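You operate a simulated robot arm through the tools that you are given. There is no shell and no other tool.

Carry out the task below with a simulated two-armed robot. There is one attempt and no reset: what you move stays moved.

TASK
Pick up the valley pot with a blue knob with one hand, pass it to the other hand and put it on the steel bench by the corner. Set down upright: valley pot with a blue knob.

Only the result counts: the job must be done as asked and must still hold three seconds after the hand-in. Knocking over, shifting, dropping, spilling or breaking anything else fails it.

THE ROBOT
Two 7-joint arms with two-finger parallel grippers on one trunk, on a base that drives. Base frame: it is fixed to the floor where the robot stands at the start and does not move with it; the origin is under the middle of the robot, x ahead of it, y to its left, z up. Readings come in mm, rad, newtons and seconds.
The left shoulder is at the start at [62, 199, 1154], the right one opposite. With the tool pointing down near the work surface each hand reaches from about 320 to 720 mm from the robot's upright axis, wherever it stands, measured 20 degrees to its own side. Places, roughly: steel bench by the corner [700, 1100, 800]. Payload 1.57 kg a hand.
The tool frame of a hand sits at the grasp point between the pads (the TCP): z along the fingers, y along the line on which they close. The tips reach 30 mm beyond it. Largest opening 110 mm; finger width 24, thickness 12; the body of the gripper, 48 by 112 mm, starts 78 mm behind the TCP.
Orientation is that of the tool frame in the base frame, as a unit quaternion [x, y, z, w]. With the fingers straight down and closing along the base's y, the tool's x points along the base's -x, its y along +y and its z along -z.

THE INTERFACE
- The arms move only by the tool play_rows. It takes "left_commands", "right_commands" or both (then of equal length, played together; a hand with none holds still); each is a list of rows, each a list of 7 numbers: the shift along the tool's x, y, z in mm, then the turn, a rotation vector about the tool's x, y, z in rad, then the finger opening in mm, from 0 to 110. In form: [[tx, ty, tz, rx, ry, rz, hand], ...]. A call has 1 to 20 rows; each row shifts and turns the commanded pose from where the row before left it, along the tool's axes as they then stand. A row lasts 0.2 s, in which the tool goes at most 50 mm and 0.15 rad; a call with a longer step from one row to the next is refused whole, and so is a gripper value outside its range. A pose out of reach is approached as far as the arm can. The call stops where the force on the tool passes 40 N (or 10 N more than at its start, if that is more) or the arm is blocked; 0.2 s more then pass. The fingers move at their own pace (about 72 mm/s each) and stop on an object; they squeeze with about 35 N. The grip force told is the motor's: it shows also when the fingers shut on nothing. Time passes only in rows, and 0.2 s behind the last, so rows that do not move let the fingers close. The reply holds the time, the measured pose of the TCP, the force on the tool along the base axes, the opening and the grip force, in the units named above and with some noise, with the torque about the TCP (base axes, N m) and any sound that the robot's microphone picked up.
- Cameras (640 x 400 px; columns grow to the right, rows downward): "scene" is now at [109.5, 13.4, 1733.6]; the picture's right is [0.15, -0.99, 0.00], its down [-0.77, -0.12, -0.63] and it looks along [0.62, 0.10, -0.78] (base axes); focal length 277 px, centre (320, 200). "left" rides on the left gripper at [70, -16, -141] in its tool frame; the picture's right is [0.23, 0.97, 0.00], its down [-0.85, 0.20, -0.48] and it looks along [-0.47, 0.11, 0.88] (tool axes); focal length 222 px, centre (320, 200). "right" rides on the right gripper at [70, 16, -141] in its tool frame; the picture's right is [-0.23, 0.97, 0.00], its down [-0.85, -0.20, -0.48] and it looks along [-0.47, -0.11, 0.88] (tool axes); focal length 222 px, centre (320, 200). There is no depth. A picture from a camera that has moved, and an enlarged one, comes with that camera's place and axes in the base frame and with its lens.
- camera(camera): a new picture of that camera. No time passes.
- raise_lower(by): slides the trunk up (or, below 0, down) by that many mm; the arms and the scene camera ride with it, the base frame stays. It gives what a move gives, with no picture.
- roll_base(legs): drives the robot by 1 to 6 legs, each [ahead, left, turn to the left] in mm, mm and rad, along the robot's own axes; the way and the turn of a leg run together, so that a leg with both is an arc; at most 1500 mm and 3.142 rad a leg. The arms and the cameras ride along, it lands a little off, and it stops where it bumps. It gives what a move gives.
- turn_head(pan, tilt): turns the head with the scene camera to pan (to the left, within 1.501 rad either way) and tilt (down, from -0.506 to 1.204), counted from straight ahead of the robot. It gives what a move gives.
- inspect(camera, box): a new picture of the part [left, top, right, bottom] of that camera's present view, enlarged. No time passes.
- finish_job(): hands the job in; it is judged then, once.

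Places have to be worked out from the pictures, the camera data and where the tool is seen. Open the grippers and draw the arms clear of the work before you hand the job in, unless the task says otherwise.

The tools are called after "Request:" as name(argument=value, ...) on one line, values as JSON. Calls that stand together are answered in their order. play_rows: Moves the arms, as the interface text tells. Its arguments: {"type":"object","properties":{"left_commands":{"type":"array","items":{"type":"array","items":{"type":"number"}}},"right_commands":{"type":"array","items":{"type":"array","items":{"type":"number"}}}},"required":[]} The other tools are called the same way: raise_lower (by) slides the trunk up or down; roll_base (legs) drives the base; turn_head (pan, tilt) turns the head that bears the scene camera; camera (camera) takes a picture; inspect (camera, box) takes an enlarged picture of a part of a camera's view; finish_job () hands the job in.

At the start:

```text
clock: 0.0
left_tool_pos: [464.8, 412.8, 1232.7]
left_tool_rot: [0.0, 1.0, -0.001, 0.0]
left_contact_force: [0.3, 0.5, 0.7]
left_moment: [0.03, -0.03, 0.01]
left_grip_width: 110.0
left_grasp_force: 0.0
right_tool_pos: [450.4, 27.0, 1247.1]
right_tool_rot: [0.0, 1.0, -0.001, 0.0]
right_contact_force: [0.3, 0.6, 0.4]
right_moment: [0.02, 0.0, -0.04]
right_grip_width: 109.9
right_grasp_force: 0.1
trunk travel left (down, up): [-750.0, 240.0]
robot x, y, heading: [1.7, 3.0, -0.001]
head pan, tilt: [0.155, 0.894]
```

scene: 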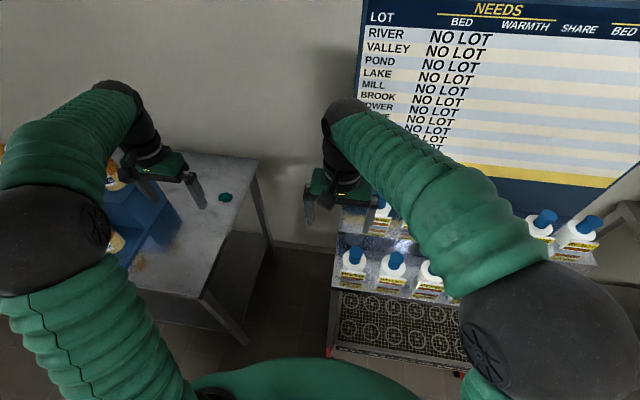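
right: 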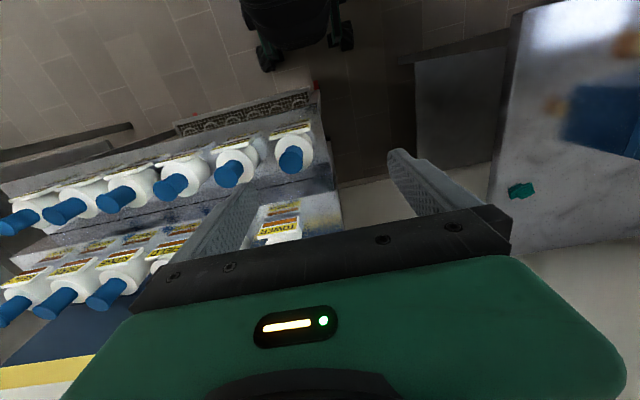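
left: 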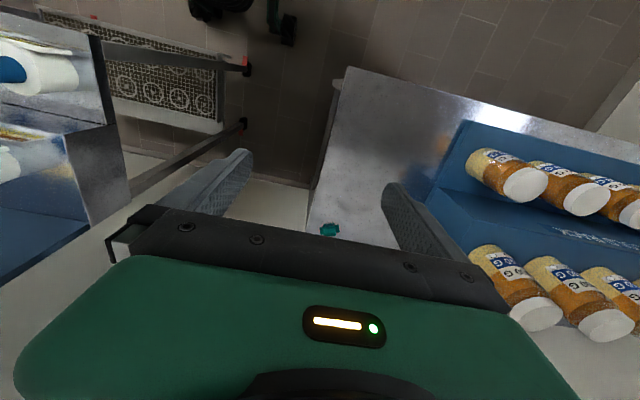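

I see a stepped stand with white pots with blue knobs and labels on the right, and the steel bench on the left with a blue stand with jars. I first look closer at the labels to find the pot labelled VALLEY.

Request:
inspect(camera="scene", box=[320, 180, 480, 320])

Request:
inspect(camera="scene", box=[480, 180, 640, 320])

Request:
inspect(camera="right", box=[0, 100, 330, 320])

Request:
inspect(camera="scene", box=[350, 0, 640, 200])

```text
2.86 times, centred on (400, 250) of scene
camera zoom: at [109.5, 13.4, 1733.6], right [0.15, -0.99, 0.0], down [-0.77, -0.12, -0.63], along [0.62, 0.1, -0.78], focal length 792 px, centre (91, 57)
```

zoom: 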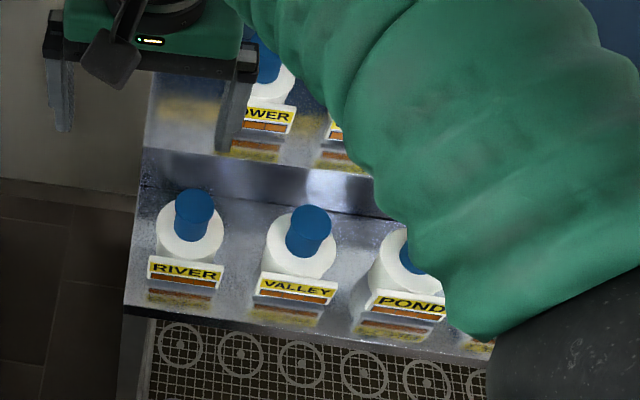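

```text
2.86 times, centred on (560, 250) of scene
camera zoom: at [109.5, 13.4, 1733.6], right [0.15, -0.99, 0.0], down [-0.77, -0.12, -0.63], along [0.62, 0.1, -0.78], focal length 792 px, centre (-366, 57)
```

zoom: 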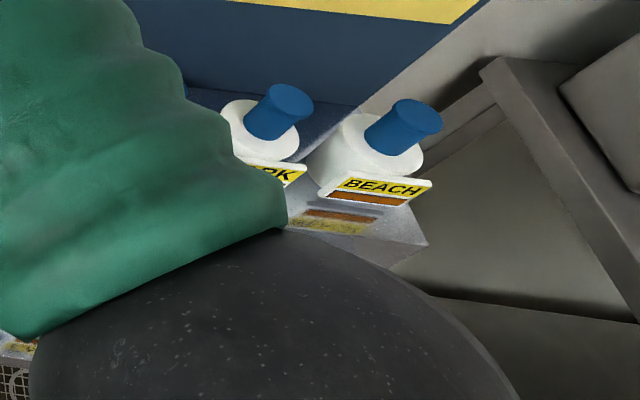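

```text
1.82 times, centred on (165, 210) of right
camera zoom: at [380.7, 43.1, 1387.9], right [0.23, 0.97, 0.0], down [0.86, -0.2, 0.48], along [0.47, -0.11, -0.88], focal length 404 px, centre (602, 182)
```

zoom: 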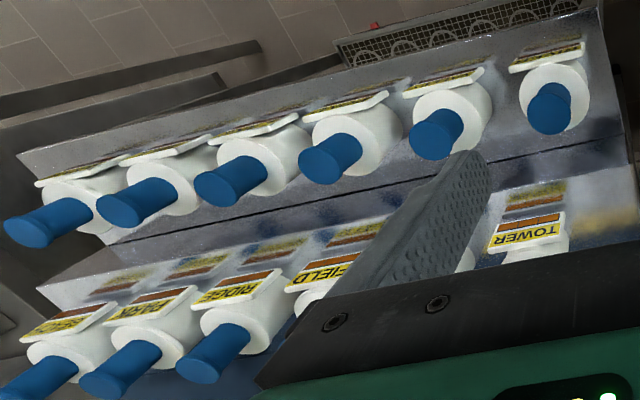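

```text
2.00 times, centred on (495, 100) of scene
camera zoom: at [109.5, 13.4, 1733.6], right [0.15, -0.99, 0.0], down [-0.77, -0.12, -0.63], along [0.62, 0.1, -0.78], focal length 555 px, centre (-30, 400)
```

zoom: 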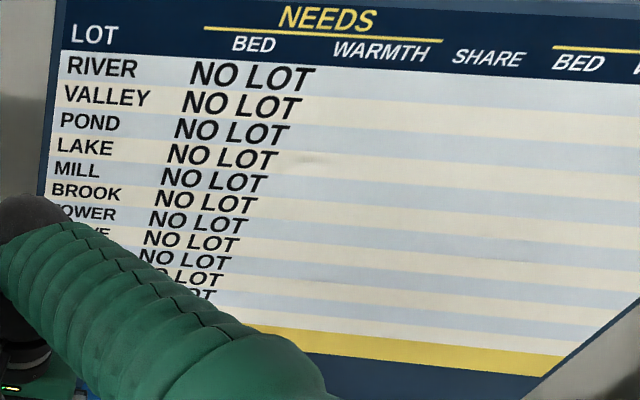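

VALLEY is the second pot from the left in the front row, with its knob top near [481, -132, 1063] by triangulation. I move the right arm sideways (staying high) to clear the view and look again.

Request:
play_rows(right_commands=[[0, -40, 0, 0, 0, 0, 110], [0, -40, 0, 0, 0, 0, 110], [0, -40, 0, 0, 0, 0, 110], [0, -40, 0, 0, 0, 0, 110], [0, -40, 0, 0, 0, 0, 110], [0, -40, 0, 0, 0, 0, 110], [0, -40, 0, 0, 0, 0, 110], [0, -40, 0, 0, 0, 0, 110]])

Request:
camera(camera="scene")

Request:
camera(camera="right")

```text
clock: 1.8
left_tool_pos: [463.6, 409.4, 1234.8]
left_tool_rot: [0.0, 1.0, 0.001, 0.001]
left_contact_force: [-0.2, -0.2, -0.1]
left_moment: [0.04, 0.0, 0.01]
left_grip_width: 109.9
left_grasp_force: 0.0
right_tool_pos: [448.1, -296.0, 1248.4]
right_tool_rot: [0.0, 1.0, 0.001, 0.0]
right_contact_force: [-0.4, -0.3, 0.5]
right_moment: [0.0, -0.04, -0.02]
right_grip_width: 110.0
right_grasp_force: 0.1
trunk travel left (down, up): [-750.0, 240.0]
robot x, y, heading: [-2.9, -0.9, 0.001]
head pan, tilt: [0.155, 0.894]
```

```text
taken
camera scene: at [109.8, 9.7, 1733.6], right [0.15, -0.99, 0.0], down [-0.77, -0.12, -0.63], along [0.62, 0.1, -0.78], focal length 277 px, centre (320, 200)
```

scene: 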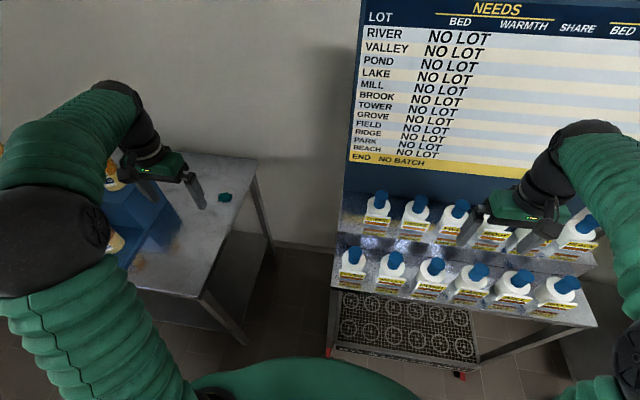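

```text
taken
camera right: at [379.3, -279.1, 1387.0], right [0.23, 0.97, 0.0], down [0.86, -0.2, 0.48], along [0.47, -0.11, -0.88], focal length 222 px, centre (320, 200)
```

right: 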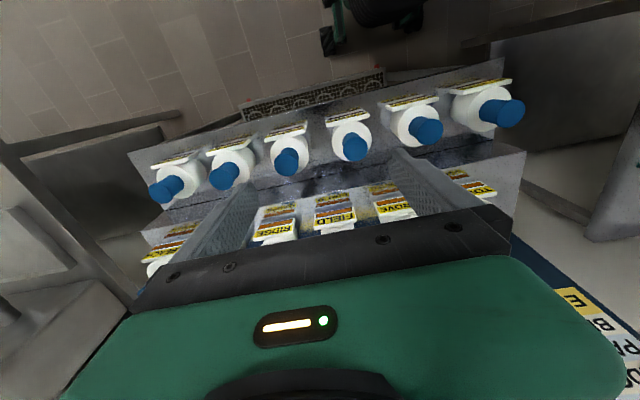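

Now the front row reads RIVER, VALLEY, POND, ... clearly. I zoom in on the valley pot from both cameras to measure it.

Request:
inspect(camera="scene", box=[335, 235, 455, 310])

Request:
inspect(camera="right", box=[320, 60, 540, 197])

Request:
inspect(camera="scene", box=[340, 180, 480, 267])

```text
5.33 times, centred on (395, 272) of scene
camera zoom: at [109.8, 9.7, 1733.6], right [0.15, -0.99, 0.0], down [-0.77, -0.12, -0.63], along [0.62, 0.1, -0.78], focal length 1479 px, centre (-80, -187)
```

zoom: 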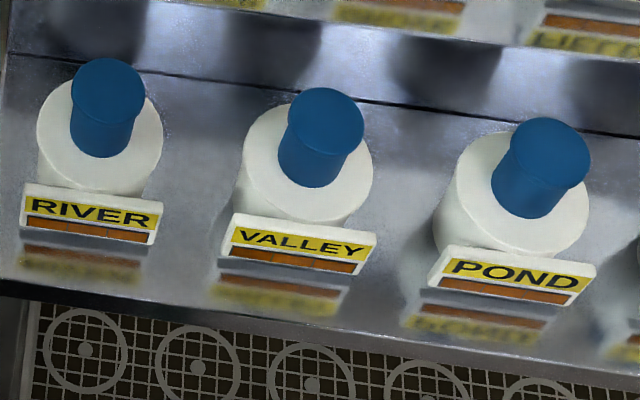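

```text
2.91 times, centred on (430, 128) of right
camera zoom: at [379.3, -279.1, 1387.0], right [0.23, 0.97, 0.0], down [0.86, -0.2, 0.48], along [0.47, -0.11, -0.88], focal length 646 px, centre (0, 408)
```

zoom: 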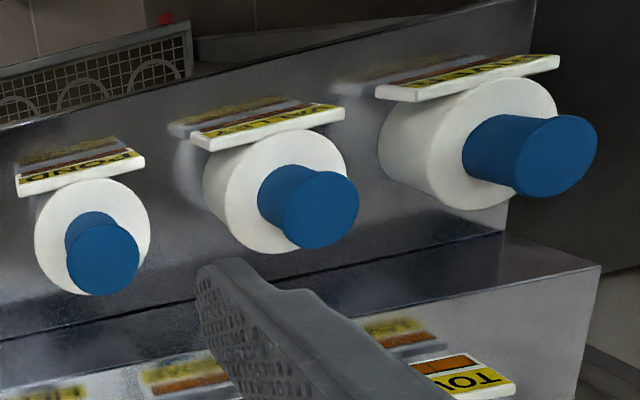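

```text
4.57 times, centred on (410, 224) of scene
camera zoom: at [109.8, 9.7, 1733.6], right [0.15, -0.99, 0.0], down [-0.77, -0.12, -0.63], along [0.62, 0.1, -0.78], focal length 1268 px, centre (-91, 93)
```

zoom: 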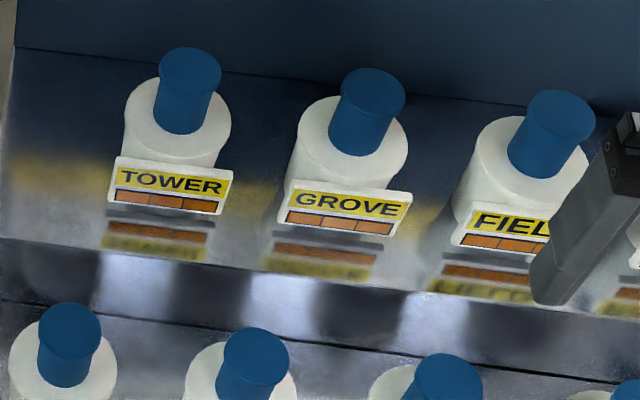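

The valley pot measures roughly: axis at (483, -138), knob top z≈1055 (Ø≈39 flare), body Ø≈69. Now I turn the head left to see the steel bench and its free area.

Request:
turn_head(pan=0.95, tilt=0.75)

Request:
camera(camera="scene")

Request:
camera(camera="left")

```text
clock: 2.9
left_tool_pos: [464.0, 411.9, 1234.7]
left_tool_rot: [0.0, 1.0, -0.001, 0.0]
left_contact_force: [-0.3, -0.1, -1.2]
left_moment: [-0.01, 0.0, -0.03]
left_grip_width: 109.9
left_grasp_force: 0.0
right_tool_pos: [447.7, -292.2, 1247.2]
right_tool_rot: [-0.001, 1.0, 0.0, 0.0]
right_contact_force: [1.1, 0.5, 1.3]
right_moment: [0.0, 0.02, 0.0]
right_grip_width: 110.0
right_grasp_force: 0.0
trunk travel left (down, up): [-750.0, 240.0]
robot x, y, heading: [1.3, -0.9, -0.002]
head pan, tilt: [0.949, 0.75]
```

```text
taken
camera scene: at [82.7, 67.4, 1745.0], right [0.81, -0.58, 0.0], down [-0.4, -0.55, -0.73], along [0.42, 0.59, -0.68], focal length 277 px, centre (320, 200)
```

scene: 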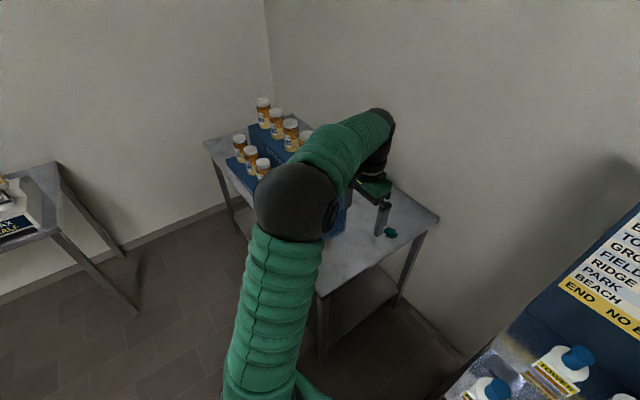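

```text
taken
camera left: at [393.9, 394.4, 1375.3], right [-0.23, 0.97, 0.0], down [0.86, 0.2, 0.48], along [0.47, 0.11, -0.88], focal length 222 px, centre (320, 200)
```

left: 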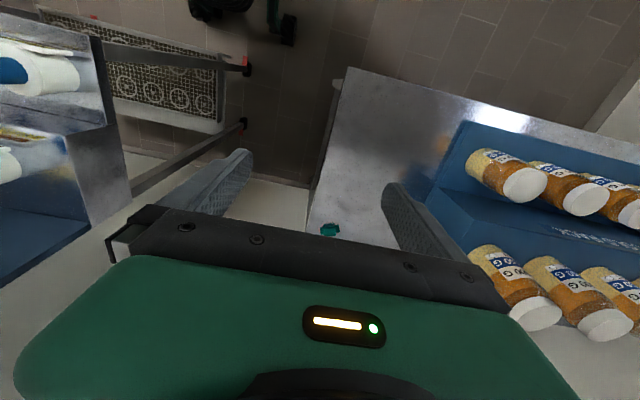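

The bench's free area is about x 370–860, y 460–750 at z≈800, with the blue jar stand beyond y≈760 and a small teal item at ~(800, 522). Next I turn the left hand (yaw then tilt, in free space) to the posture I intend for the handover, which also gives me a side view of the pots.

Request:
play_rows(left_commands=[[0, 0, 0, 0, 0, 0.1428, 110], [0, 0, 0, 0, 0, 0.1428, 110], [0, 0, 0, 0, 0, 0.1428, 110], [0, 0, 0, 0, 0, 0.1428, 110], [0, 0, 0, 0, 0, 0.1428, 110], [0, 0, 0, 0, 0, 0.1428, 110], [0, 0, 0, 0, 0, 0.1428, 110], [0, 0, 0, 0, 0, 0.1428, 110], [0, 0, 0, 0, 0, 0.1428, 110], [0, 0, 0, 0, 0, 0.1428, 110], [0, 0, 0, 0, 0, 0.1428, 110], [0, 0, 0, 0, -0.131, 0, 110], [0, 0, 0, 0, -0.131, 0, 110], [0, 0, 0, 0, -0.131, 0, 110], [0, 0, 0, 0, -0.131, 0, 110], [0, 0, 0, 0, -0.131, 0, 110], [0, 0, 0, 0, -0.131, 0, 110]])

Request:
turn_head(pan=0.3, tilt=0.8)

Request:
camera(camera="scene")

Request:
camera(camera="left")

```text
clock: 6.5
left_tool_pos: [464.1, 412.8, 1233.1]
left_tool_rot: [0.652, 0.653, -0.272, 0.272]
left_contact_force: [-0.1, 0.8, -1.0]
left_moment: [-0.06, 0.02, 0.02]
left_grip_width: 110.1
left_grasp_force: 0.1
right_tool_pos: [448.4, -290.5, 1248.4]
right_tool_rot: [0.0, 1.0, -0.001, 0.001]
right_contact_force: [-0.6, -0.6, -0.6]
right_moment: [0.0, 0.01, 0.03]
right_grip_width: 110.2
right_grasp_force: 0.1
trunk travel left (down, up): [-750.0, 240.0]
robot x, y, heading: [-2.3, 0.9, -0.003]
head pan, tilt: [0.949, 0.75]
```

```text
clock: 7.6
left_tool_pos: [463.2, 412.3, 1234.5]
left_tool_rot: [0.653, 0.653, -0.271, 0.271]
left_contact_force: [0.1, -0.1, -0.6]
left_moment: [-0.03, 0.01, 0.01]
left_grip_width: 109.9
left_grasp_force: 0.0
right_tool_pos: [447.8, -292.5, 1247.7]
right_tool_rot: [0.0, 1.0, 0.0, -0.001]
right_contact_force: [0.1, 0.0, 0.3]
right_moment: [0.0, 0.02, -0.04]
right_grip_width: 110.0
right_grasp_force: 0.1
trunk travel left (down, up): [-750.0, 240.0]
robot x, y, heading: [-0.3, 0.1, 0.004]
head pan, tilt: [0.3, 0.799]
```

```text
taken
camera scene: at [111.4, 25.0, 1741.0], right [0.3, -0.96, 0.0], down [-0.69, -0.21, -0.7], along [0.66, 0.21, -0.72], focal length 277 px, centre (320, 200)
```

scene: 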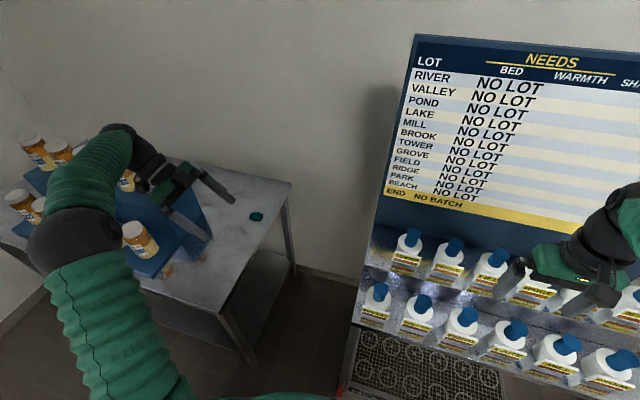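

```text
taken
camera left: at [447.4, 560.3, 1284.5], right [0.97, 0.16, -0.16], down [0.2, -0.27, 0.94], along [0.11, -0.95, -0.29], focal length 222 px, centre (320, 200)
```

left: 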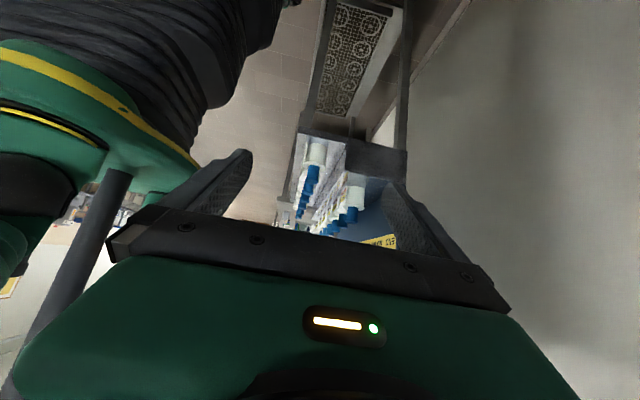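

Posture reached. I bring the left hand down-right into the free gap between stand and bench to see the pots from the side.

Request:
play_rows(left_commands=[[1, 4.5, 38.5, 0, 0, 0, 110], [1, 4.5, 38.5, 0, 0, 0, 110], [1, 4.5, 38.5, 0, 0, 0, 110], [1, 4.5, 38.5, 0, 0, 0, 110], [1, 4.5, 38.5, 0, 0, 0, 110], [1, 4.5, 38.5, 0, 0, 0, 110], [1, 4.5, 38.5, 0, 0, 0, 110]])

Request:
camera(camera="left")

Request:
camera(camera="scene")

```text
clock: 9.2
left_tool_pos: [495.3, 227.3, 1037.1]
left_tool_rot: [0.653, 0.653, -0.272, 0.271]
left_contact_force: [1.1, 0.1, -0.2]
left_moment: [-0.03, 0.01, 0.01]
left_grip_width: 110.1
left_grasp_force: 0.1
right_tool_pos: [449.6, -291.8, 1246.1]
right_tool_rot: [0.0, 1.0, 0.0, 0.0]
right_contact_force: [-0.1, 0.4, -0.2]
right_moment: [0.0, 0.01, -0.01]
right_grip_width: 110.2
right_grasp_force: 0.1
trunk travel left (down, up): [-750.0, 240.0]
robot x, y, heading: [3.6, 0.0, 0.002]
head pan, tilt: [0.3, 0.799]
```

```text
taken
camera left: at [479.6, 374.1, 1087.6], right [0.97, 0.16, -0.16], down [0.2, -0.27, 0.94], along [0.11, -0.95, -0.29], focal length 222 px, centre (320, 200)
```

left: 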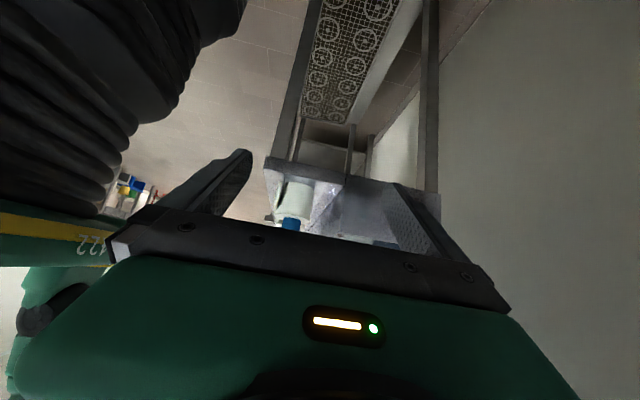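

```text
taken
camera scene: at [113.3, 23.9, 1740.9], right [0.3, -0.96, 0.0], down [-0.69, -0.21, -0.69], along [0.66, 0.21, -0.72], focal length 277 px, centre (320, 200)
```

scene: 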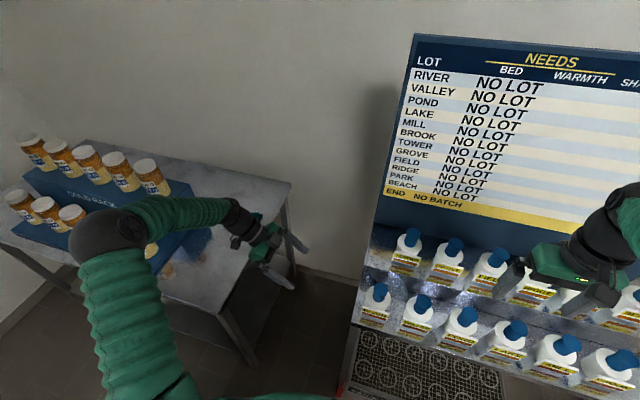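

Request:
inspect(camera="left", box=[240, 140, 400, 240])

Request:
inspect(camera="scene", box=[350, 270, 480, 351])

```text
4.00 times, centred on (320, 190) of left
camera zoom: at [479.6, 374.1, 1087.6], right [0.97, 0.16, -0.16], down [0.2, -0.27, 0.94], along [0.11, -0.95, -0.29], focal length 888 px, centre (320, 240)
```

zoom: 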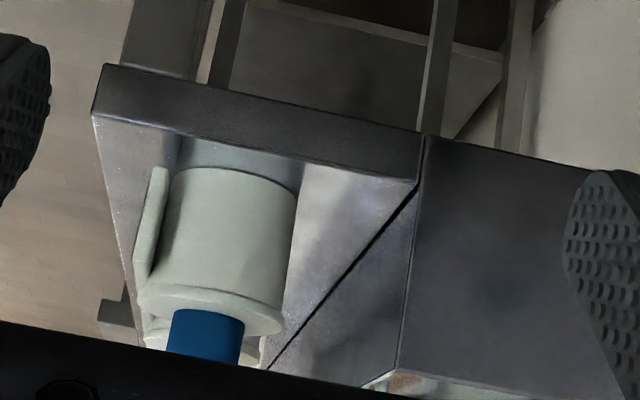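

```text
4.92 times, centred on (415, 310) of scene
camera zoom: at [113.3, 23.9, 1740.9], right [0.3, -0.96, 0.0], down [-0.69, -0.21, -0.69], along [0.66, 0.21, -0.72], focal length 1366 px, centre (-148, -344)
```

zoom: 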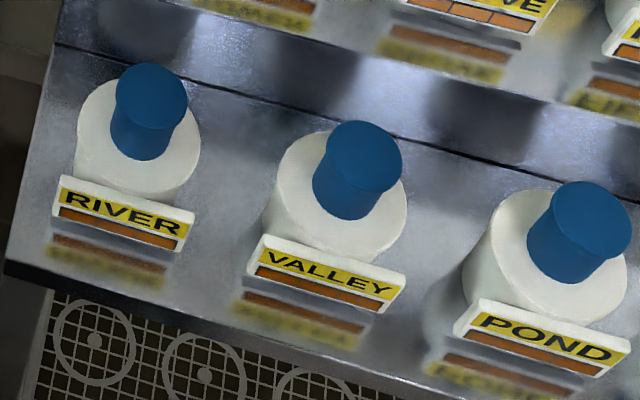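

The side view shows each pot has a Ø≈61 body from z≈946 (shelf) to a Ø≈67 rim at ~1011, then the blue knob up to ~1056, with the label plate on the robot side. I now bring the right hand above the valley pot's knob at a safe height, with the opening at 80.

Request:
play_rows(right_commands=[[-8.5, 38.5, 0, 0, 0, 0, 80], [-8.5, 38.5, 0, 0, 0, 0, 80], [-8.5, 38.5, 0, 0, 0, 0, 80], [-8.5, 38.5, 0, 0, 0, 0, 80], [0, 0, 35, 0, 0, 0, 80], [0, 0, 35, 0, 0, 0, 80], [0, 0, 30, 0, 0, 0, 80], [0, 0, 0, 0, 0, 0, 80]])

Request:
turn_head(pan=0.1, tilt=0.9)

Request:
camera(camera="right")

Request:
camera(camera="scene")

```text
clock: 11.0
left_tool_pos: [494.7, 226.3, 1039.6]
left_tool_rot: [0.654, 0.653, -0.271, 0.27]
left_contact_force: [-0.4, 0.1, -0.1]
left_moment: [-0.01, 0.0, 0.0]
left_grip_width: 109.9
left_grasp_force: 0.1
right_tool_pos: [482.7, -139.3, 1149.4]
right_tool_rot: [0.001, 1.0, 0.001, 0.0]
right_contact_force: [-0.4, 0.0, -0.5]
right_moment: [-0.01, 0.02, 0.03]
right_grip_width: 80.1
right_grasp_force: 0.0
trunk travel left (down, up): [-750.0, 240.0]
robot x, y, heading: [-1.8, -0.7, -0.001]
head pan, tilt: [0.3, 0.799]
```

```text
clock: 11.7
left_tool_pos: [494.6, 226.6, 1038.8]
left_tool_rot: [0.654, 0.653, -0.271, 0.27]
left_contact_force: [-0.6, 0.6, 0.4]
left_moment: [0.01, 0.02, 0.03]
left_grip_width: 110.1
left_grasp_force: 0.0
right_tool_pos: [482.1, -140.0, 1150.4]
right_tool_rot: [0.0, 1.0, -0.001, -0.001]
right_contact_force: [-0.1, -0.1, -0.9]
right_moment: [-0.03, 0.01, 0.03]
right_grip_width: 80.1
right_grasp_force: 0.2
trunk travel left (down, up): [-750.0, 240.0]
robot x, y, heading: [-2.9, 0.1, 0.003]
head pan, tilt: [0.099, 0.901]
```

```text
taken
camera right: at [413.0, -124.3, 1289.3], right [0.23, 0.97, 0.0], down [0.85, -0.2, 0.48], along [0.47, -0.11, -0.88], focal length 222 px, centre (320, 200)
```

right: 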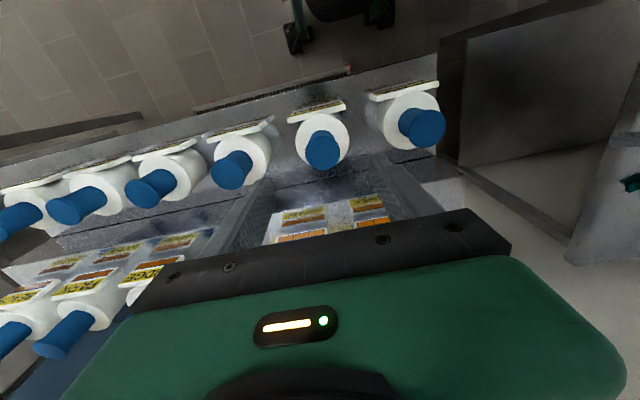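

```text
taken
camera scene: at [110.0, 8.7, 1733.1], right [0.1, -0.99, 0.0], down [-0.78, -0.08, -0.62], along [0.62, 0.06, -0.78], focal length 277 px, centre (320, 200)
```

scene: 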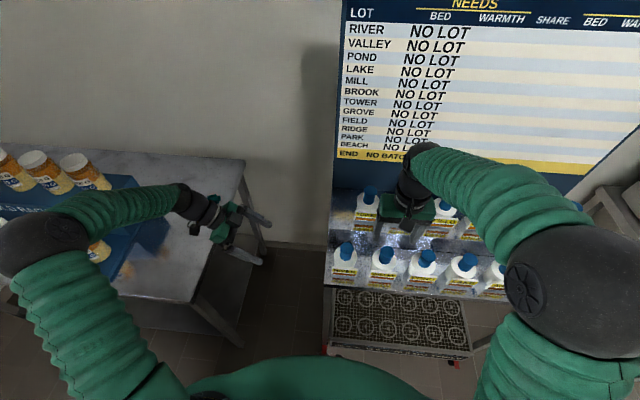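

The valley knob appears at about (322,151) in the right view, where I compute the tool axis should meet z≈1055 — (320,154). I zoom to verify the alignment.

Request:
inspect(camera="right", box=[240, 85, 400, 185])

Request:
inspect(camera="scene", box=[330, 180, 490, 290])

```text
4.00 times, centred on (320, 135) of right
camera zoom: at [413.0, -124.3, 1289.3], right [0.23, 0.97, 0.0], down [0.85, -0.2, 0.48], along [0.47, -0.11, -0.88], focal length 888 px, centre (320, 460)
```

zoom: 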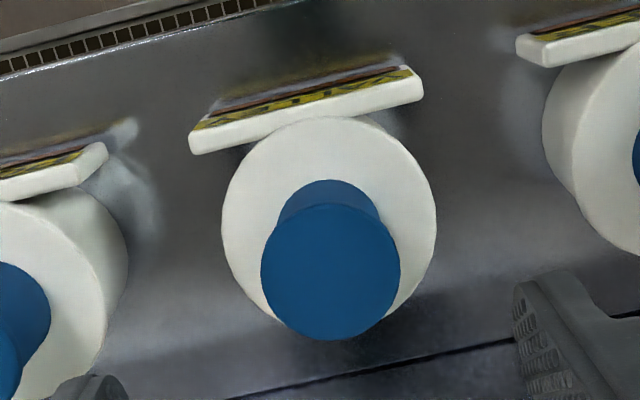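

```text
3.64 times, centred on (410, 235) of scene
camera zoom: at [110.0, 8.7, 1733.1], right [0.1, -0.99, 0.0], down [-0.78, -0.08, -0.62], along [0.62, 0.06, -0.78], focal length 1009 px, centre (-7, 73)
```

zoom: 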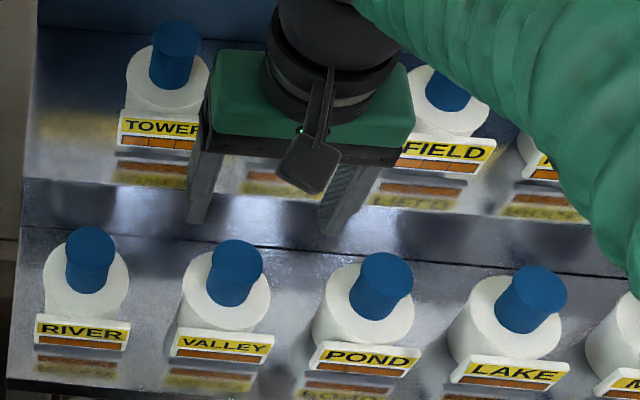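

The knob centre sits within ~2 mm of the tool axis (offset +2.4 mm in y). I shift by that and descend to TCP z≈1046 with fingers straddling the knob.

Request:
play_rows(right_commands=[[0, 2.4, 25, 0, 0, 0, 80], [0, 0, 25, 0, 0, 0, 80], [0, 0, 20, 0, 0, 0, 80], [0, 0, 15, 0, 0, 0, 80], [0, 0, 12, 0, 0, 0, 80], [0, 0, 7, 0, 0, 0, 80], [0, 0, 0, 0, 0, 0, 80]])

Request:
camera(camera="right")

Request:
inspect(camera="scene", box=[330, 190, 490, 300])

Request:
inspect(camera="left", box=[240, 140, 400, 240])

```text
clock: 13.3
left_tool_pos: [493.5, 226.4, 1038.7]
left_tool_rot: [0.653, 0.653, -0.271, 0.271]
left_contact_force: [0.6, 0.2, -0.1]
left_moment: [-0.04, 0.02, 0.02]
left_grip_width: 110.0
left_grasp_force: 0.0
right_tool_pos: [482.3, -136.8, 1045.0]
right_tool_rot: [0.0, 1.0, 0.0, 0.0]
right_contact_force: [0.0, -0.2, -0.5]
right_moment: [0.01, -0.01, 0.01]
right_grip_width: 80.1
right_grasp_force: 0.0
trunk travel left (down, up): [-750.0, 240.0]
robot x, y, heading: [1.0, 1.6, -0.002]
head pan, tilt: [0.099, 0.901]
```

```text
taken
camera right: at [413.0, -121.1, 1184.4], right [0.23, 0.97, 0.0], down [0.85, -0.2, 0.48], along [0.47, -0.11, -0.88], focal length 222 px, centre (320, 200)
```

right: 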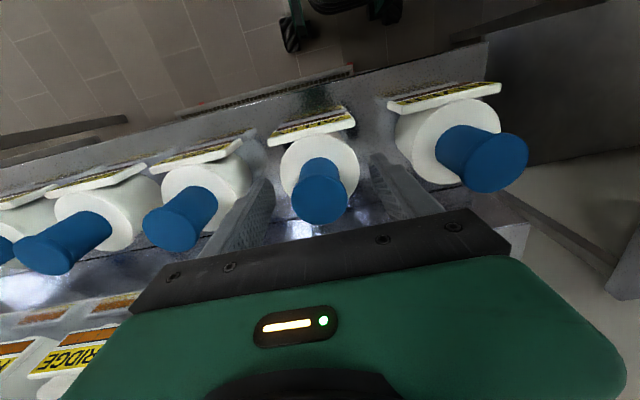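

```text
3.64 times, centred on (410, 245) of scene
camera zoom: at [110.3, 8.6, 1733.1], right [0.1, -1.0, 0.0], down [-0.78, -0.08, -0.62], along [0.62, 0.06, -0.79], focal length 1009 px, centre (-7, 36)
```

zoom: 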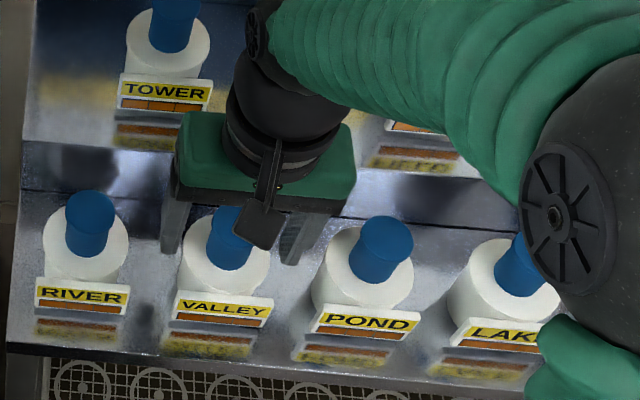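

```text
4.00 times, centred on (320, 190) of left
camera zoom: at [478.8, 374.8, 1088.2], right [0.97, 0.16, -0.16], down [0.2, -0.26, 0.94], along [0.11, -0.95, -0.29], focal length 888 px, centre (320, 240)
```

zoom: 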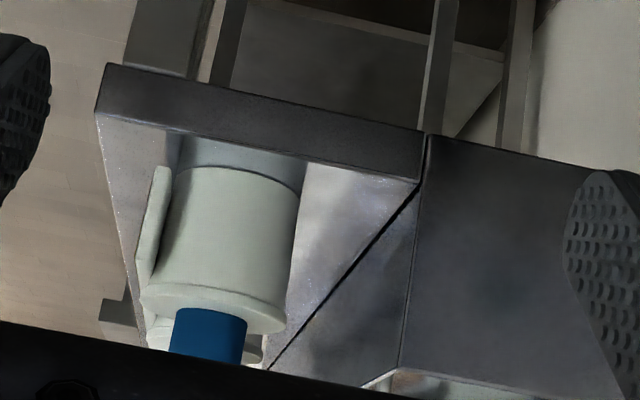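

Fingers straddle the knob with no contact forces. I close the right gripper on the knob.

Request:
play_rows(right_commands=[[0, 0, 0, 0, 0, 0, 50], [0, 0, 0, 0, 0, 0, 30], [0, 0, 0, 0, 0, 0, 20], [0, 0, 0, 0, 0, 0, 20], [0, 0, 0, 0, 0, 0, 20]])

Request:
inspect(camera="right", box=[240, 85, 400, 235])

```text
clock: 14.5
left_tool_pos: [496.0, 225.8, 1037.8]
left_tool_rot: [0.653, 0.653, -0.271, 0.271]
left_contact_force: [0.1, 0.4, -1.4]
left_moment: [0.0, -0.02, 0.01]
left_grip_width: 110.1
left_grasp_force: 0.0
right_tool_pos: [482.7, -137.2, 1044.4]
right_tool_rot: [0.001, 1.0, 0.0, -0.001]
right_contact_force: [-0.1, -0.3, 0.1]
right_moment: [0.03, 0.0, -0.02]
right_grip_width: 37.4
right_grasp_force: 35.2
trunk travel left (down, up): [-750.0, 240.0]
robot x, y, heading: [1.1, -2.4, 0.0]
head pan, tilt: [0.099, 0.901]
```

```text
2.67 times, centred on (320, 160) of right
camera zoom: at [413.2, -121.2, 1184.4], right [0.23, 0.97, 0.0], down [0.86, -0.2, 0.48], along [0.47, -0.11, -0.88], focal length 592 px, centre (320, 307)
```

zoom: 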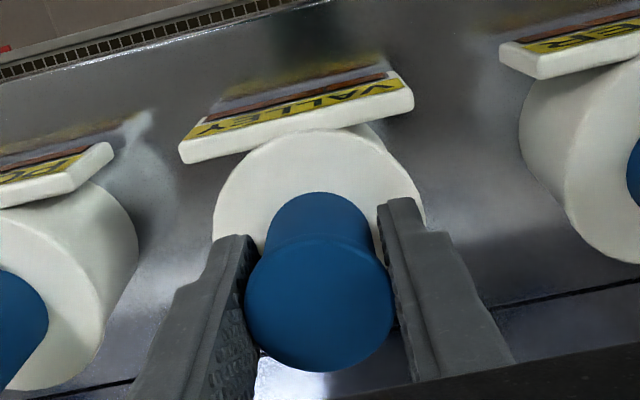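

The knob is held at 37.4 mm width with 35 N. I lift just 10 mm and check whether the whole pot (not only a lid) comes up.

Request:
play_rows(right_commands=[[0, 0, -3, 0, 0, 0, 20], [0, 0, -3, 0, 0, 0, 20], [0, 0, -4, 0, 0, 0, 20], [0, 0, 0, 0, 0, 0, 20]])

Request:
inspect(camera="right", box=[240, 85, 400, 235])

Request:
inspect(camera="scene", box=[330, 190, 490, 300])

```text
clock: 15.5
left_tool_pos: [494.9, 225.9, 1037.8]
left_tool_rot: [0.653, 0.653, -0.271, 0.271]
left_contact_force: [-0.3, 0.0, 0.0]
left_moment: [0.02, -0.01, 0.0]
left_grip_width: 109.9
left_grasp_force: 0.1
right_tool_pos: [482.4, -138.0, 1054.2]
right_tool_rot: [-0.001, 1.0, 0.0, -0.001]
right_contact_force: [0.1, 0.1, -2.3]
right_moment: [0.0, 0.01, 0.03]
right_grip_width: 37.1
right_grasp_force: 35.1
trunk travel left (down, up): [-750.0, 240.0]
robot x, y, heading: [2.8, 0.8, 0.001]
head pan, tilt: [0.099, 0.901]
```

```text
2.67 times, centred on (320, 160) of right
camera zoom: at [413.4, -121.0, 1194.0], right [0.23, 0.97, 0.0], down [0.86, -0.2, 0.48], along [0.47, -0.11, -0.88], focal length 592 px, centre (320, 307)
```

zoom: 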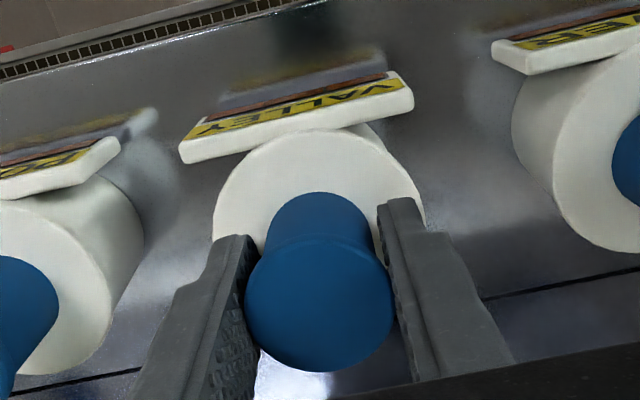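

```text
3.64 times, centred on (410, 245) of scene
camera zoom: at [110.9, 8.5, 1733.0], right [0.1, -1.0, 0.0], down [-0.78, -0.08, -0.62], along [0.62, 0.06, -0.79], focal length 1009 px, centre (-7, 36)
```

zoom: 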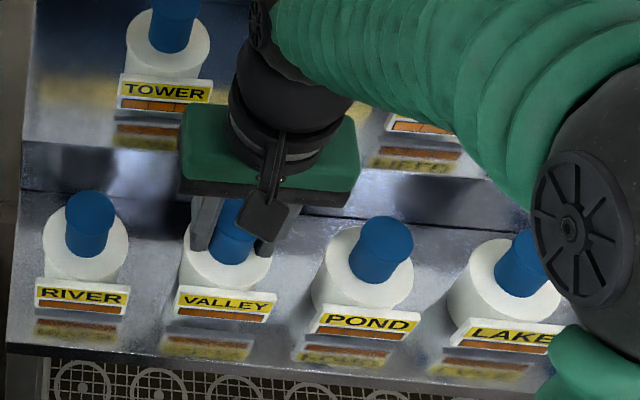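

The label and rim rise with the hand and the load is ~2.3 N, so the pot is one piece. I lift it straight up well clear of the neighbours.

Request:
play_rows(right_commands=[[0, 0, -15, 0, 0, 0, 20], [0, 0, -20, 0, 0, 0, 20], [0, 0, -25, 0, 0, 0, 20], [0, 0, -25, 0, 0, 0, 20], [0, 0, -25, 0, 0, 0, 20], [0, 0, -25, 0, 0, 0, 20], [0, 0, -20, 0, 0, 0, 20], [0, 0, 0, 0, 0, 0, 20]])

Request:
camera(camera="scene")

Request:
camera(camera="left")

Request:
camera(camera="right")

```text
clock: 17.3
left_tool_pos: [495.5, 226.7, 1038.4]
left_tool_rot: [0.653, 0.653, -0.271, 0.271]
left_contact_force: [0.3, -0.4, 0.9]
left_moment: [-0.06, -0.01, -0.01]
left_grip_width: 110.1
left_grasp_force: 0.1
right_tool_pos: [483.9, -137.7, 1210.4]
right_tool_rot: [0.0, 1.0, -0.001, -0.001]
right_contact_force: [-0.4, 0.1, -1.6]
right_moment: [-0.02, 0.04, 0.0]
right_grip_width: 37.3
right_grasp_force: 34.2
trunk travel left (down, up): [-750.0, 240.0]
robot x, y, heading: [2.5, -1.9, 0.0]
head pan, tilt: [0.099, 0.901]
```

```text
taken
camera scene: at [110.8, 8.4, 1733.0], right [0.1, -1.0, 0.0], down [-0.78, -0.08, -0.62], along [0.62, 0.06, -0.79], focal length 277 px, centre (320, 200)
```

scene: 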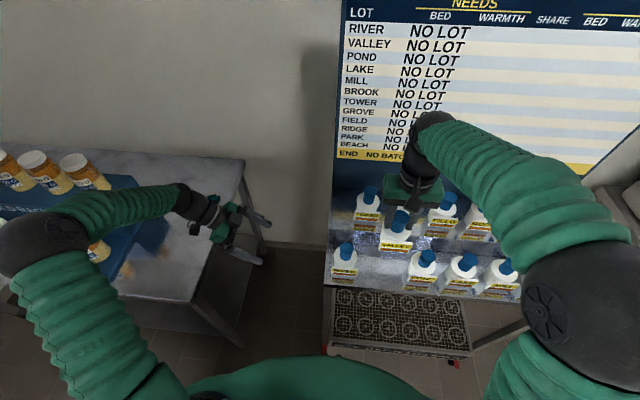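

```text
taken
camera left: at [479.3, 374.7, 1088.0], right [0.97, 0.16, -0.16], down [0.2, -0.26, 0.94], along [0.11, -0.95, -0.29], focal length 222 px, centre (320, 200)
```

left: 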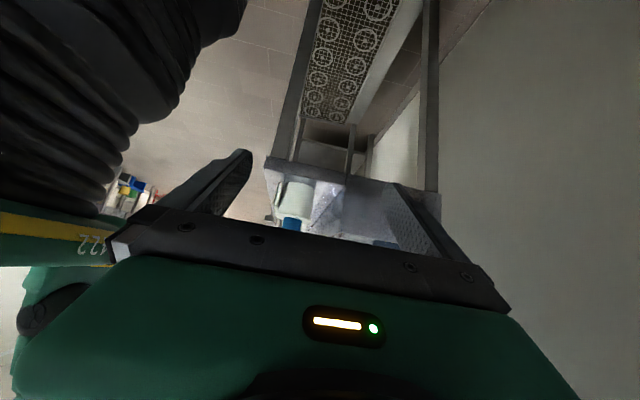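

```text
taken
camera right: at [414.5, -120.9, 1349.3], right [0.23, 0.97, 0.0], down [0.86, -0.2, 0.48], along [0.47, -0.11, -0.88], focal length 222 px, centre (320, 200)
```

right: 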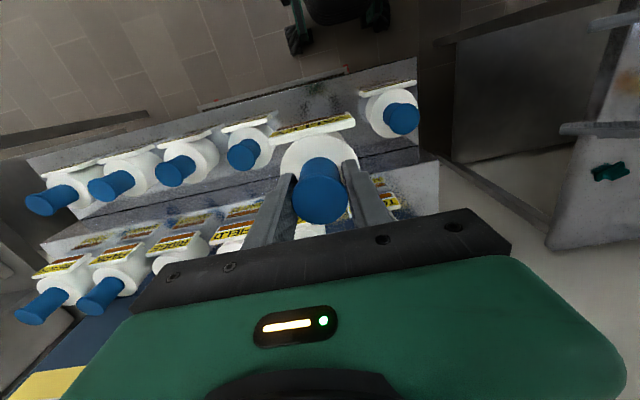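

The pot hangs straight. I carry it toward the robot's middle, slightly higher, and then yaw the right hand +90° so the label will face away from the left hand.

Request:
play_rows(right_commands=[[10, 30, -8, 0, 0, 0, 20], [10, 30, -8, 0, 0, 0, 20], [10, 30, -8, 0, 0, 0, 20], [10, 30, -8, 0, 0, 0, 20], [10, 30, -8, 0, 0, 0, 20], [0, 0, 0, 0, 0, -0.1428, 20], [0, 0, 0, 0, 0, -0.1428, 20], [0, 0, 0, 0, 0, -0.1428, 20], [0, 0, 0, 0, 0, -0.1428, 20], [0, 0, 0, 0, 0, -0.1428, 20], [0, 0, 0, 0, 0, -0.1428, 20], [0, 0, 0, 0, 0, -0.1428, 20], [0, 0, 0, 0, 0, -0.1428, 20], [0, 0, 0, 0, 0, -0.1428, 20], [0, 0, 0, 0, 0, -0.1428, 20], [0, 0, 0, 0, 0, -0.1428, 20], [0, 0, 0, 0, 0, 0, 20]])

Request:
camera(camera="scene")

Request:
camera(camera="right")

Request:
camera(camera="left")

```text
clock: 20.9
left_tool_pos: [494.9, 226.7, 1038.7]
left_tool_rot: [0.653, 0.653, -0.271, 0.272]
left_contact_force: [0.4, 0.3, 0.3]
left_moment: [0.01, 0.0, 0.02]
left_grip_width: 109.8
left_grasp_force: 0.0
right_tool_pos: [432.5, 12.7, 1250.5]
right_tool_rot: [0.708, -0.706, 0.0, 0.0]
right_contact_force: [0.6, -0.5, -2.4]
right_moment: [-0.01, 0.01, -0.01]
right_grip_width: 37.0
right_grasp_force: 34.6
trunk travel left (down, up): [-750.0, 240.0]
robot x, y, heading: [1.2, 1.4, 0.002]
head pan, tilt: [0.099, 0.901]
```

```text
taken
camera scene: at [110.3, 9.3, 1733.0], right [0.1, -1.0, 0.0], down [-0.78, -0.08, -0.62], along [0.62, 0.06, -0.79], focal length 277 px, centre (320, 200)
```

scene: 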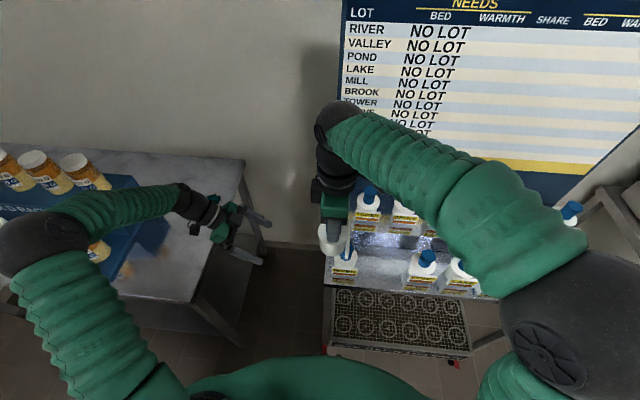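

```text
taken
camera right: at [416.9, -57.2, 1389.3], right [-0.97, 0.23, 0.0], down [0.2, 0.86, 0.48], along [0.11, 0.47, -0.88], focal length 222 px, centre (320, 200)
```

right: 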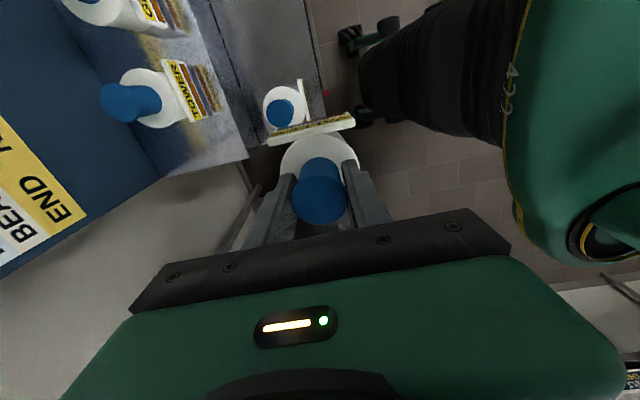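

```text
taken
camera left: at [479.1, 374.8, 1088.1], right [0.97, 0.16, -0.16], down [0.2, -0.26, 0.94], along [0.11, -0.95, -0.29], focal length 222 px, centre (320, 200)
```

left: 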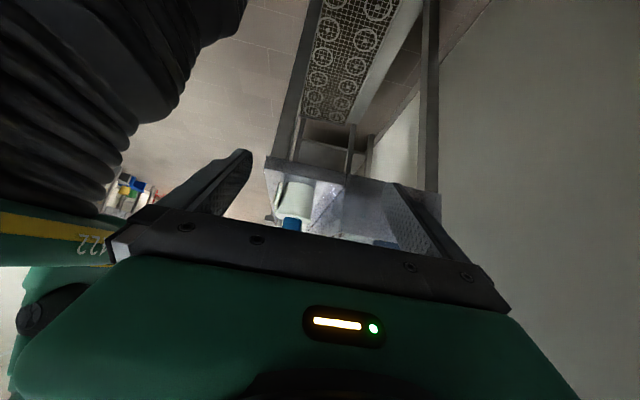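

The label now faces -y and the pot axis is at about (432.5, 12.7), bottom at z≈1151. I flatten the left hand's tilt to 30° below horizontal, raise it, and bring it to a pre-grasp point 130 mm back along its approach line.

Request:
play_rows(left_commands=[[0, 0, 0, 0, -0.131, 0, 110], [0, 0, 0, 0, -0.131, 0, 110], [-36.4, 0, -21, 0, 0, 0, 110], [-36.4, 0, -21, 0, 0, 0, 110], [-36.4, 0, -21, 0, 0, 0, 110], [-36.4, 0, -21, 0, 0, 0, 110], [-36.4, 0, -21, 0, 0, 0, 110], [-15.7, -20.8, 27.2, 0, 0, 0, 110], [-15.7, -20.8, 27.2, 0, 0, 0, 110], [-15.7, -20.8, 27.2, 0, 0, 0, 110], [0, 0, 0, 0, 0, 0, 110]])

Request:
camera(camera="left")

Request:
camera(camera="scene")

Request:
camera(camera="right")

```text
clock: 23.3
left_tool_pos: [431.7, 133.9, 1250.4]
left_tool_rot: [0.613, 0.612, -0.354, 0.354]
left_contact_force: [-0.5, 0.4, 0.5]
left_moment: [0.03, -0.03, -0.01]
left_grip_width: 109.8
left_grasp_force: 0.0
right_tool_pos: [433.9, 13.7, 1249.5]
right_tool_rot: [-0.707, 0.708, -0.001, -0.001]
right_contact_force: [0.0, -0.4, -1.7]
right_moment: [-0.03, 0.01, -0.03]
right_grip_width: 37.4
right_grasp_force: 35.6
trunk travel left (down, up): [-750.0, 240.0]
robot x, y, heading: [1.3, -1.6, 0.003]
head pan, tilt: [0.099, 0.901]
```

```text
taken
camera left: at [415.9, 289.3, 1258.9], right [0.97, 0.11, -0.2], down [0.2, -0.01, 0.98], along [0.11, -0.99, -0.03], focal length 222 px, centre (320, 200)
```

left: 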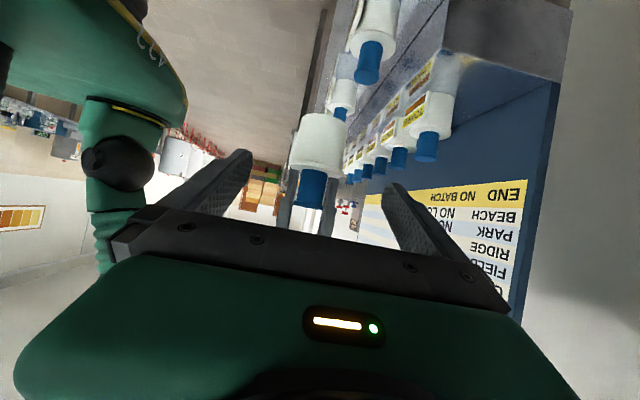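

```text
taken
camera scene: at [110.1, 9.2, 1733.0], right [0.1, -1.0, 0.0], down [-0.78, -0.08, -0.62], along [0.62, 0.06, -0.79], focal length 277 px, centre (320, 200)
```

scene: 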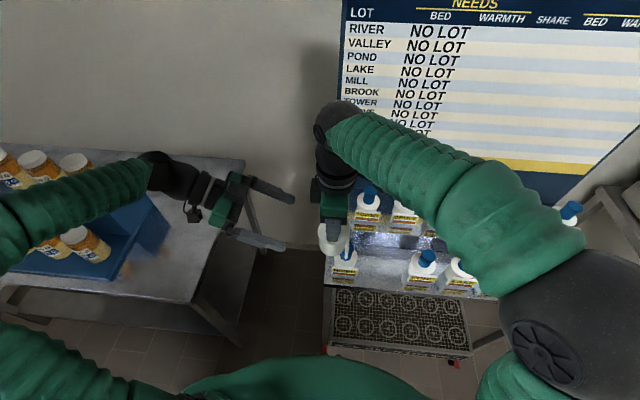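

```text
taken
camera right: at [417.3, -56.4, 1389.2], right [-0.97, 0.23, 0.0], down [0.2, 0.86, 0.48], along [0.11, 0.47, -0.88], focal length 222 px, centre (320, 200)
```

right: 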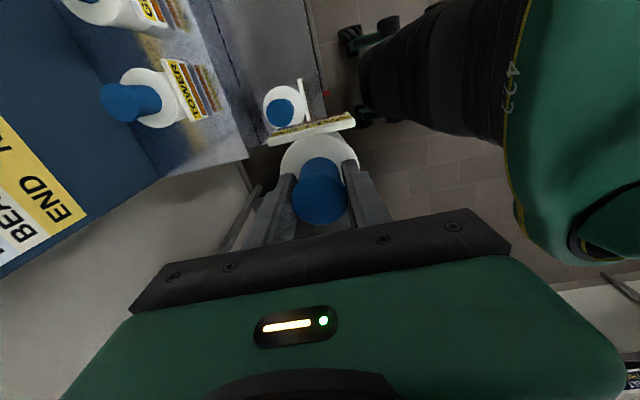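

Now I can see the held pot from the left hand's own view. I zoom in to measure its position relative to the left fingers.

Request:
inspect(camera="left", box=[240, 90, 400, 240])

```text
2.67 times, centred on (320, 165) of left
camera zoom: at [415.9, 289.3, 1258.9], right [0.97, 0.11, -0.2], down [0.2, -0.01, 0.98], along [0.11, -0.99, -0.03], focal length 592 px, centre (320, 293)
```

zoom: 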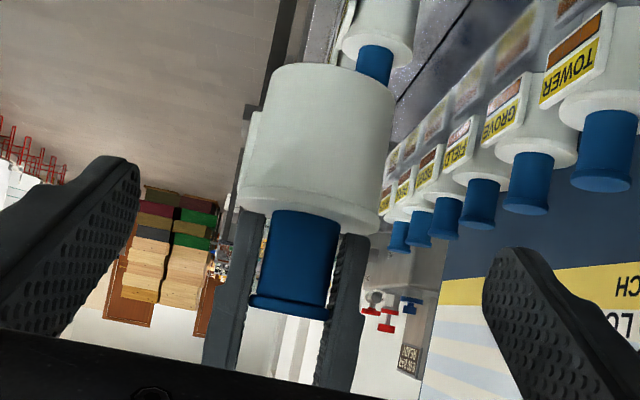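

The pot body spans z≈1155–1214 with the rim above; its axis matches the left tool's plane within ~1 mm. I advance 100 mm along the left tool axis with fingers fully open, then check.

Request:
play_rows(left_commands=[[-3.3, 0.4, 15, 0, 0, 0, 110], [0, 0, 20, 0, 0, 0, 110], [0, 0, 20, 0, 0, 0, 110], [0, 0, 20, 0, 0, 0, 110], [0, 0, 15, 0, 0, 0, 110], [0, 0, 10, 0, 0, 0, 110], [0, 0, 0, 0, 0, 0, 110]])

Request:
camera(camera="left")

Request:
camera(camera="right")

Request:
inspect(camera="scene", box=[200, 130, 400, 290])

```text
clock: 24.9
left_tool_pos: [431.7, 44.3, 1201.8]
left_tool_rot: [0.612, 0.612, -0.354, 0.354]
left_contact_force: [0.9, 0.4, -0.3]
left_moment: [-0.01, 0.03, 0.01]
left_grip_width: 109.9
left_grasp_force: 0.1
right_tool_pos: [432.0, 12.9, 1250.2]
right_tool_rot: [0.707, -0.707, 0.0, 0.0]
right_contact_force: [0.8, 0.0, -2.0]
right_moment: [0.03, 0.0, -0.02]
right_grip_width: 36.9
right_grasp_force: 34.7
trunk travel left (down, up): [-750.0, 240.0]
robot x, y, heading: [1.1, -3.2, -0.002]
head pan, tilt: [0.099, 0.901]
```

```text
taken
camera left: at [416.6, 200.2, 1211.8], right [0.97, 0.11, -0.2], down [0.2, -0.01, 0.98], along [0.11, -0.99, -0.03], focal length 222 px, centre (320, 200)
```

left: 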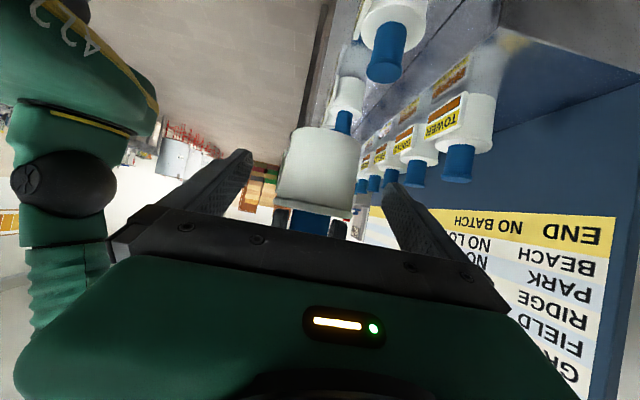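

```text
taken
camera right: at [416.6, -57.1, 1389.4], right [-0.97, 0.23, 0.0], down [0.2, 0.86, 0.48], along [0.11, 0.47, -0.88], focal length 222 px, centre (320, 200)
```

right: 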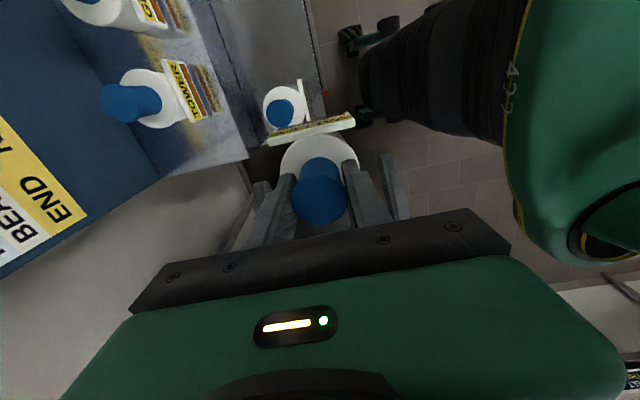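

```text
2.50 times, centred on (300, 210) of scene
camera zoom: at [109.8, 8.8, 1733.1], right [0.1, -1.0, 0.0], down [-0.78, -0.08, -0.62], along [0.62, 0.06, -0.79], focal length 693 px, centre (370, 175)
```

zoom: 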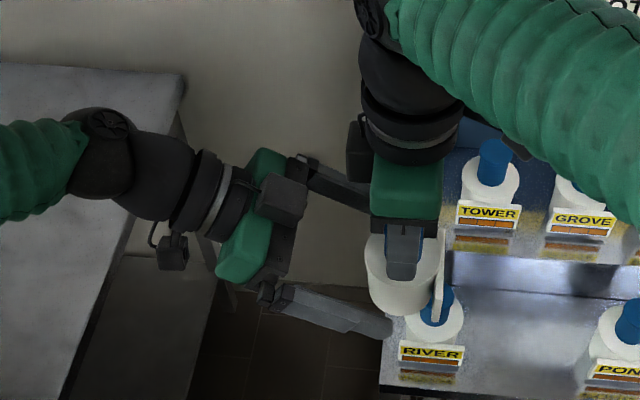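

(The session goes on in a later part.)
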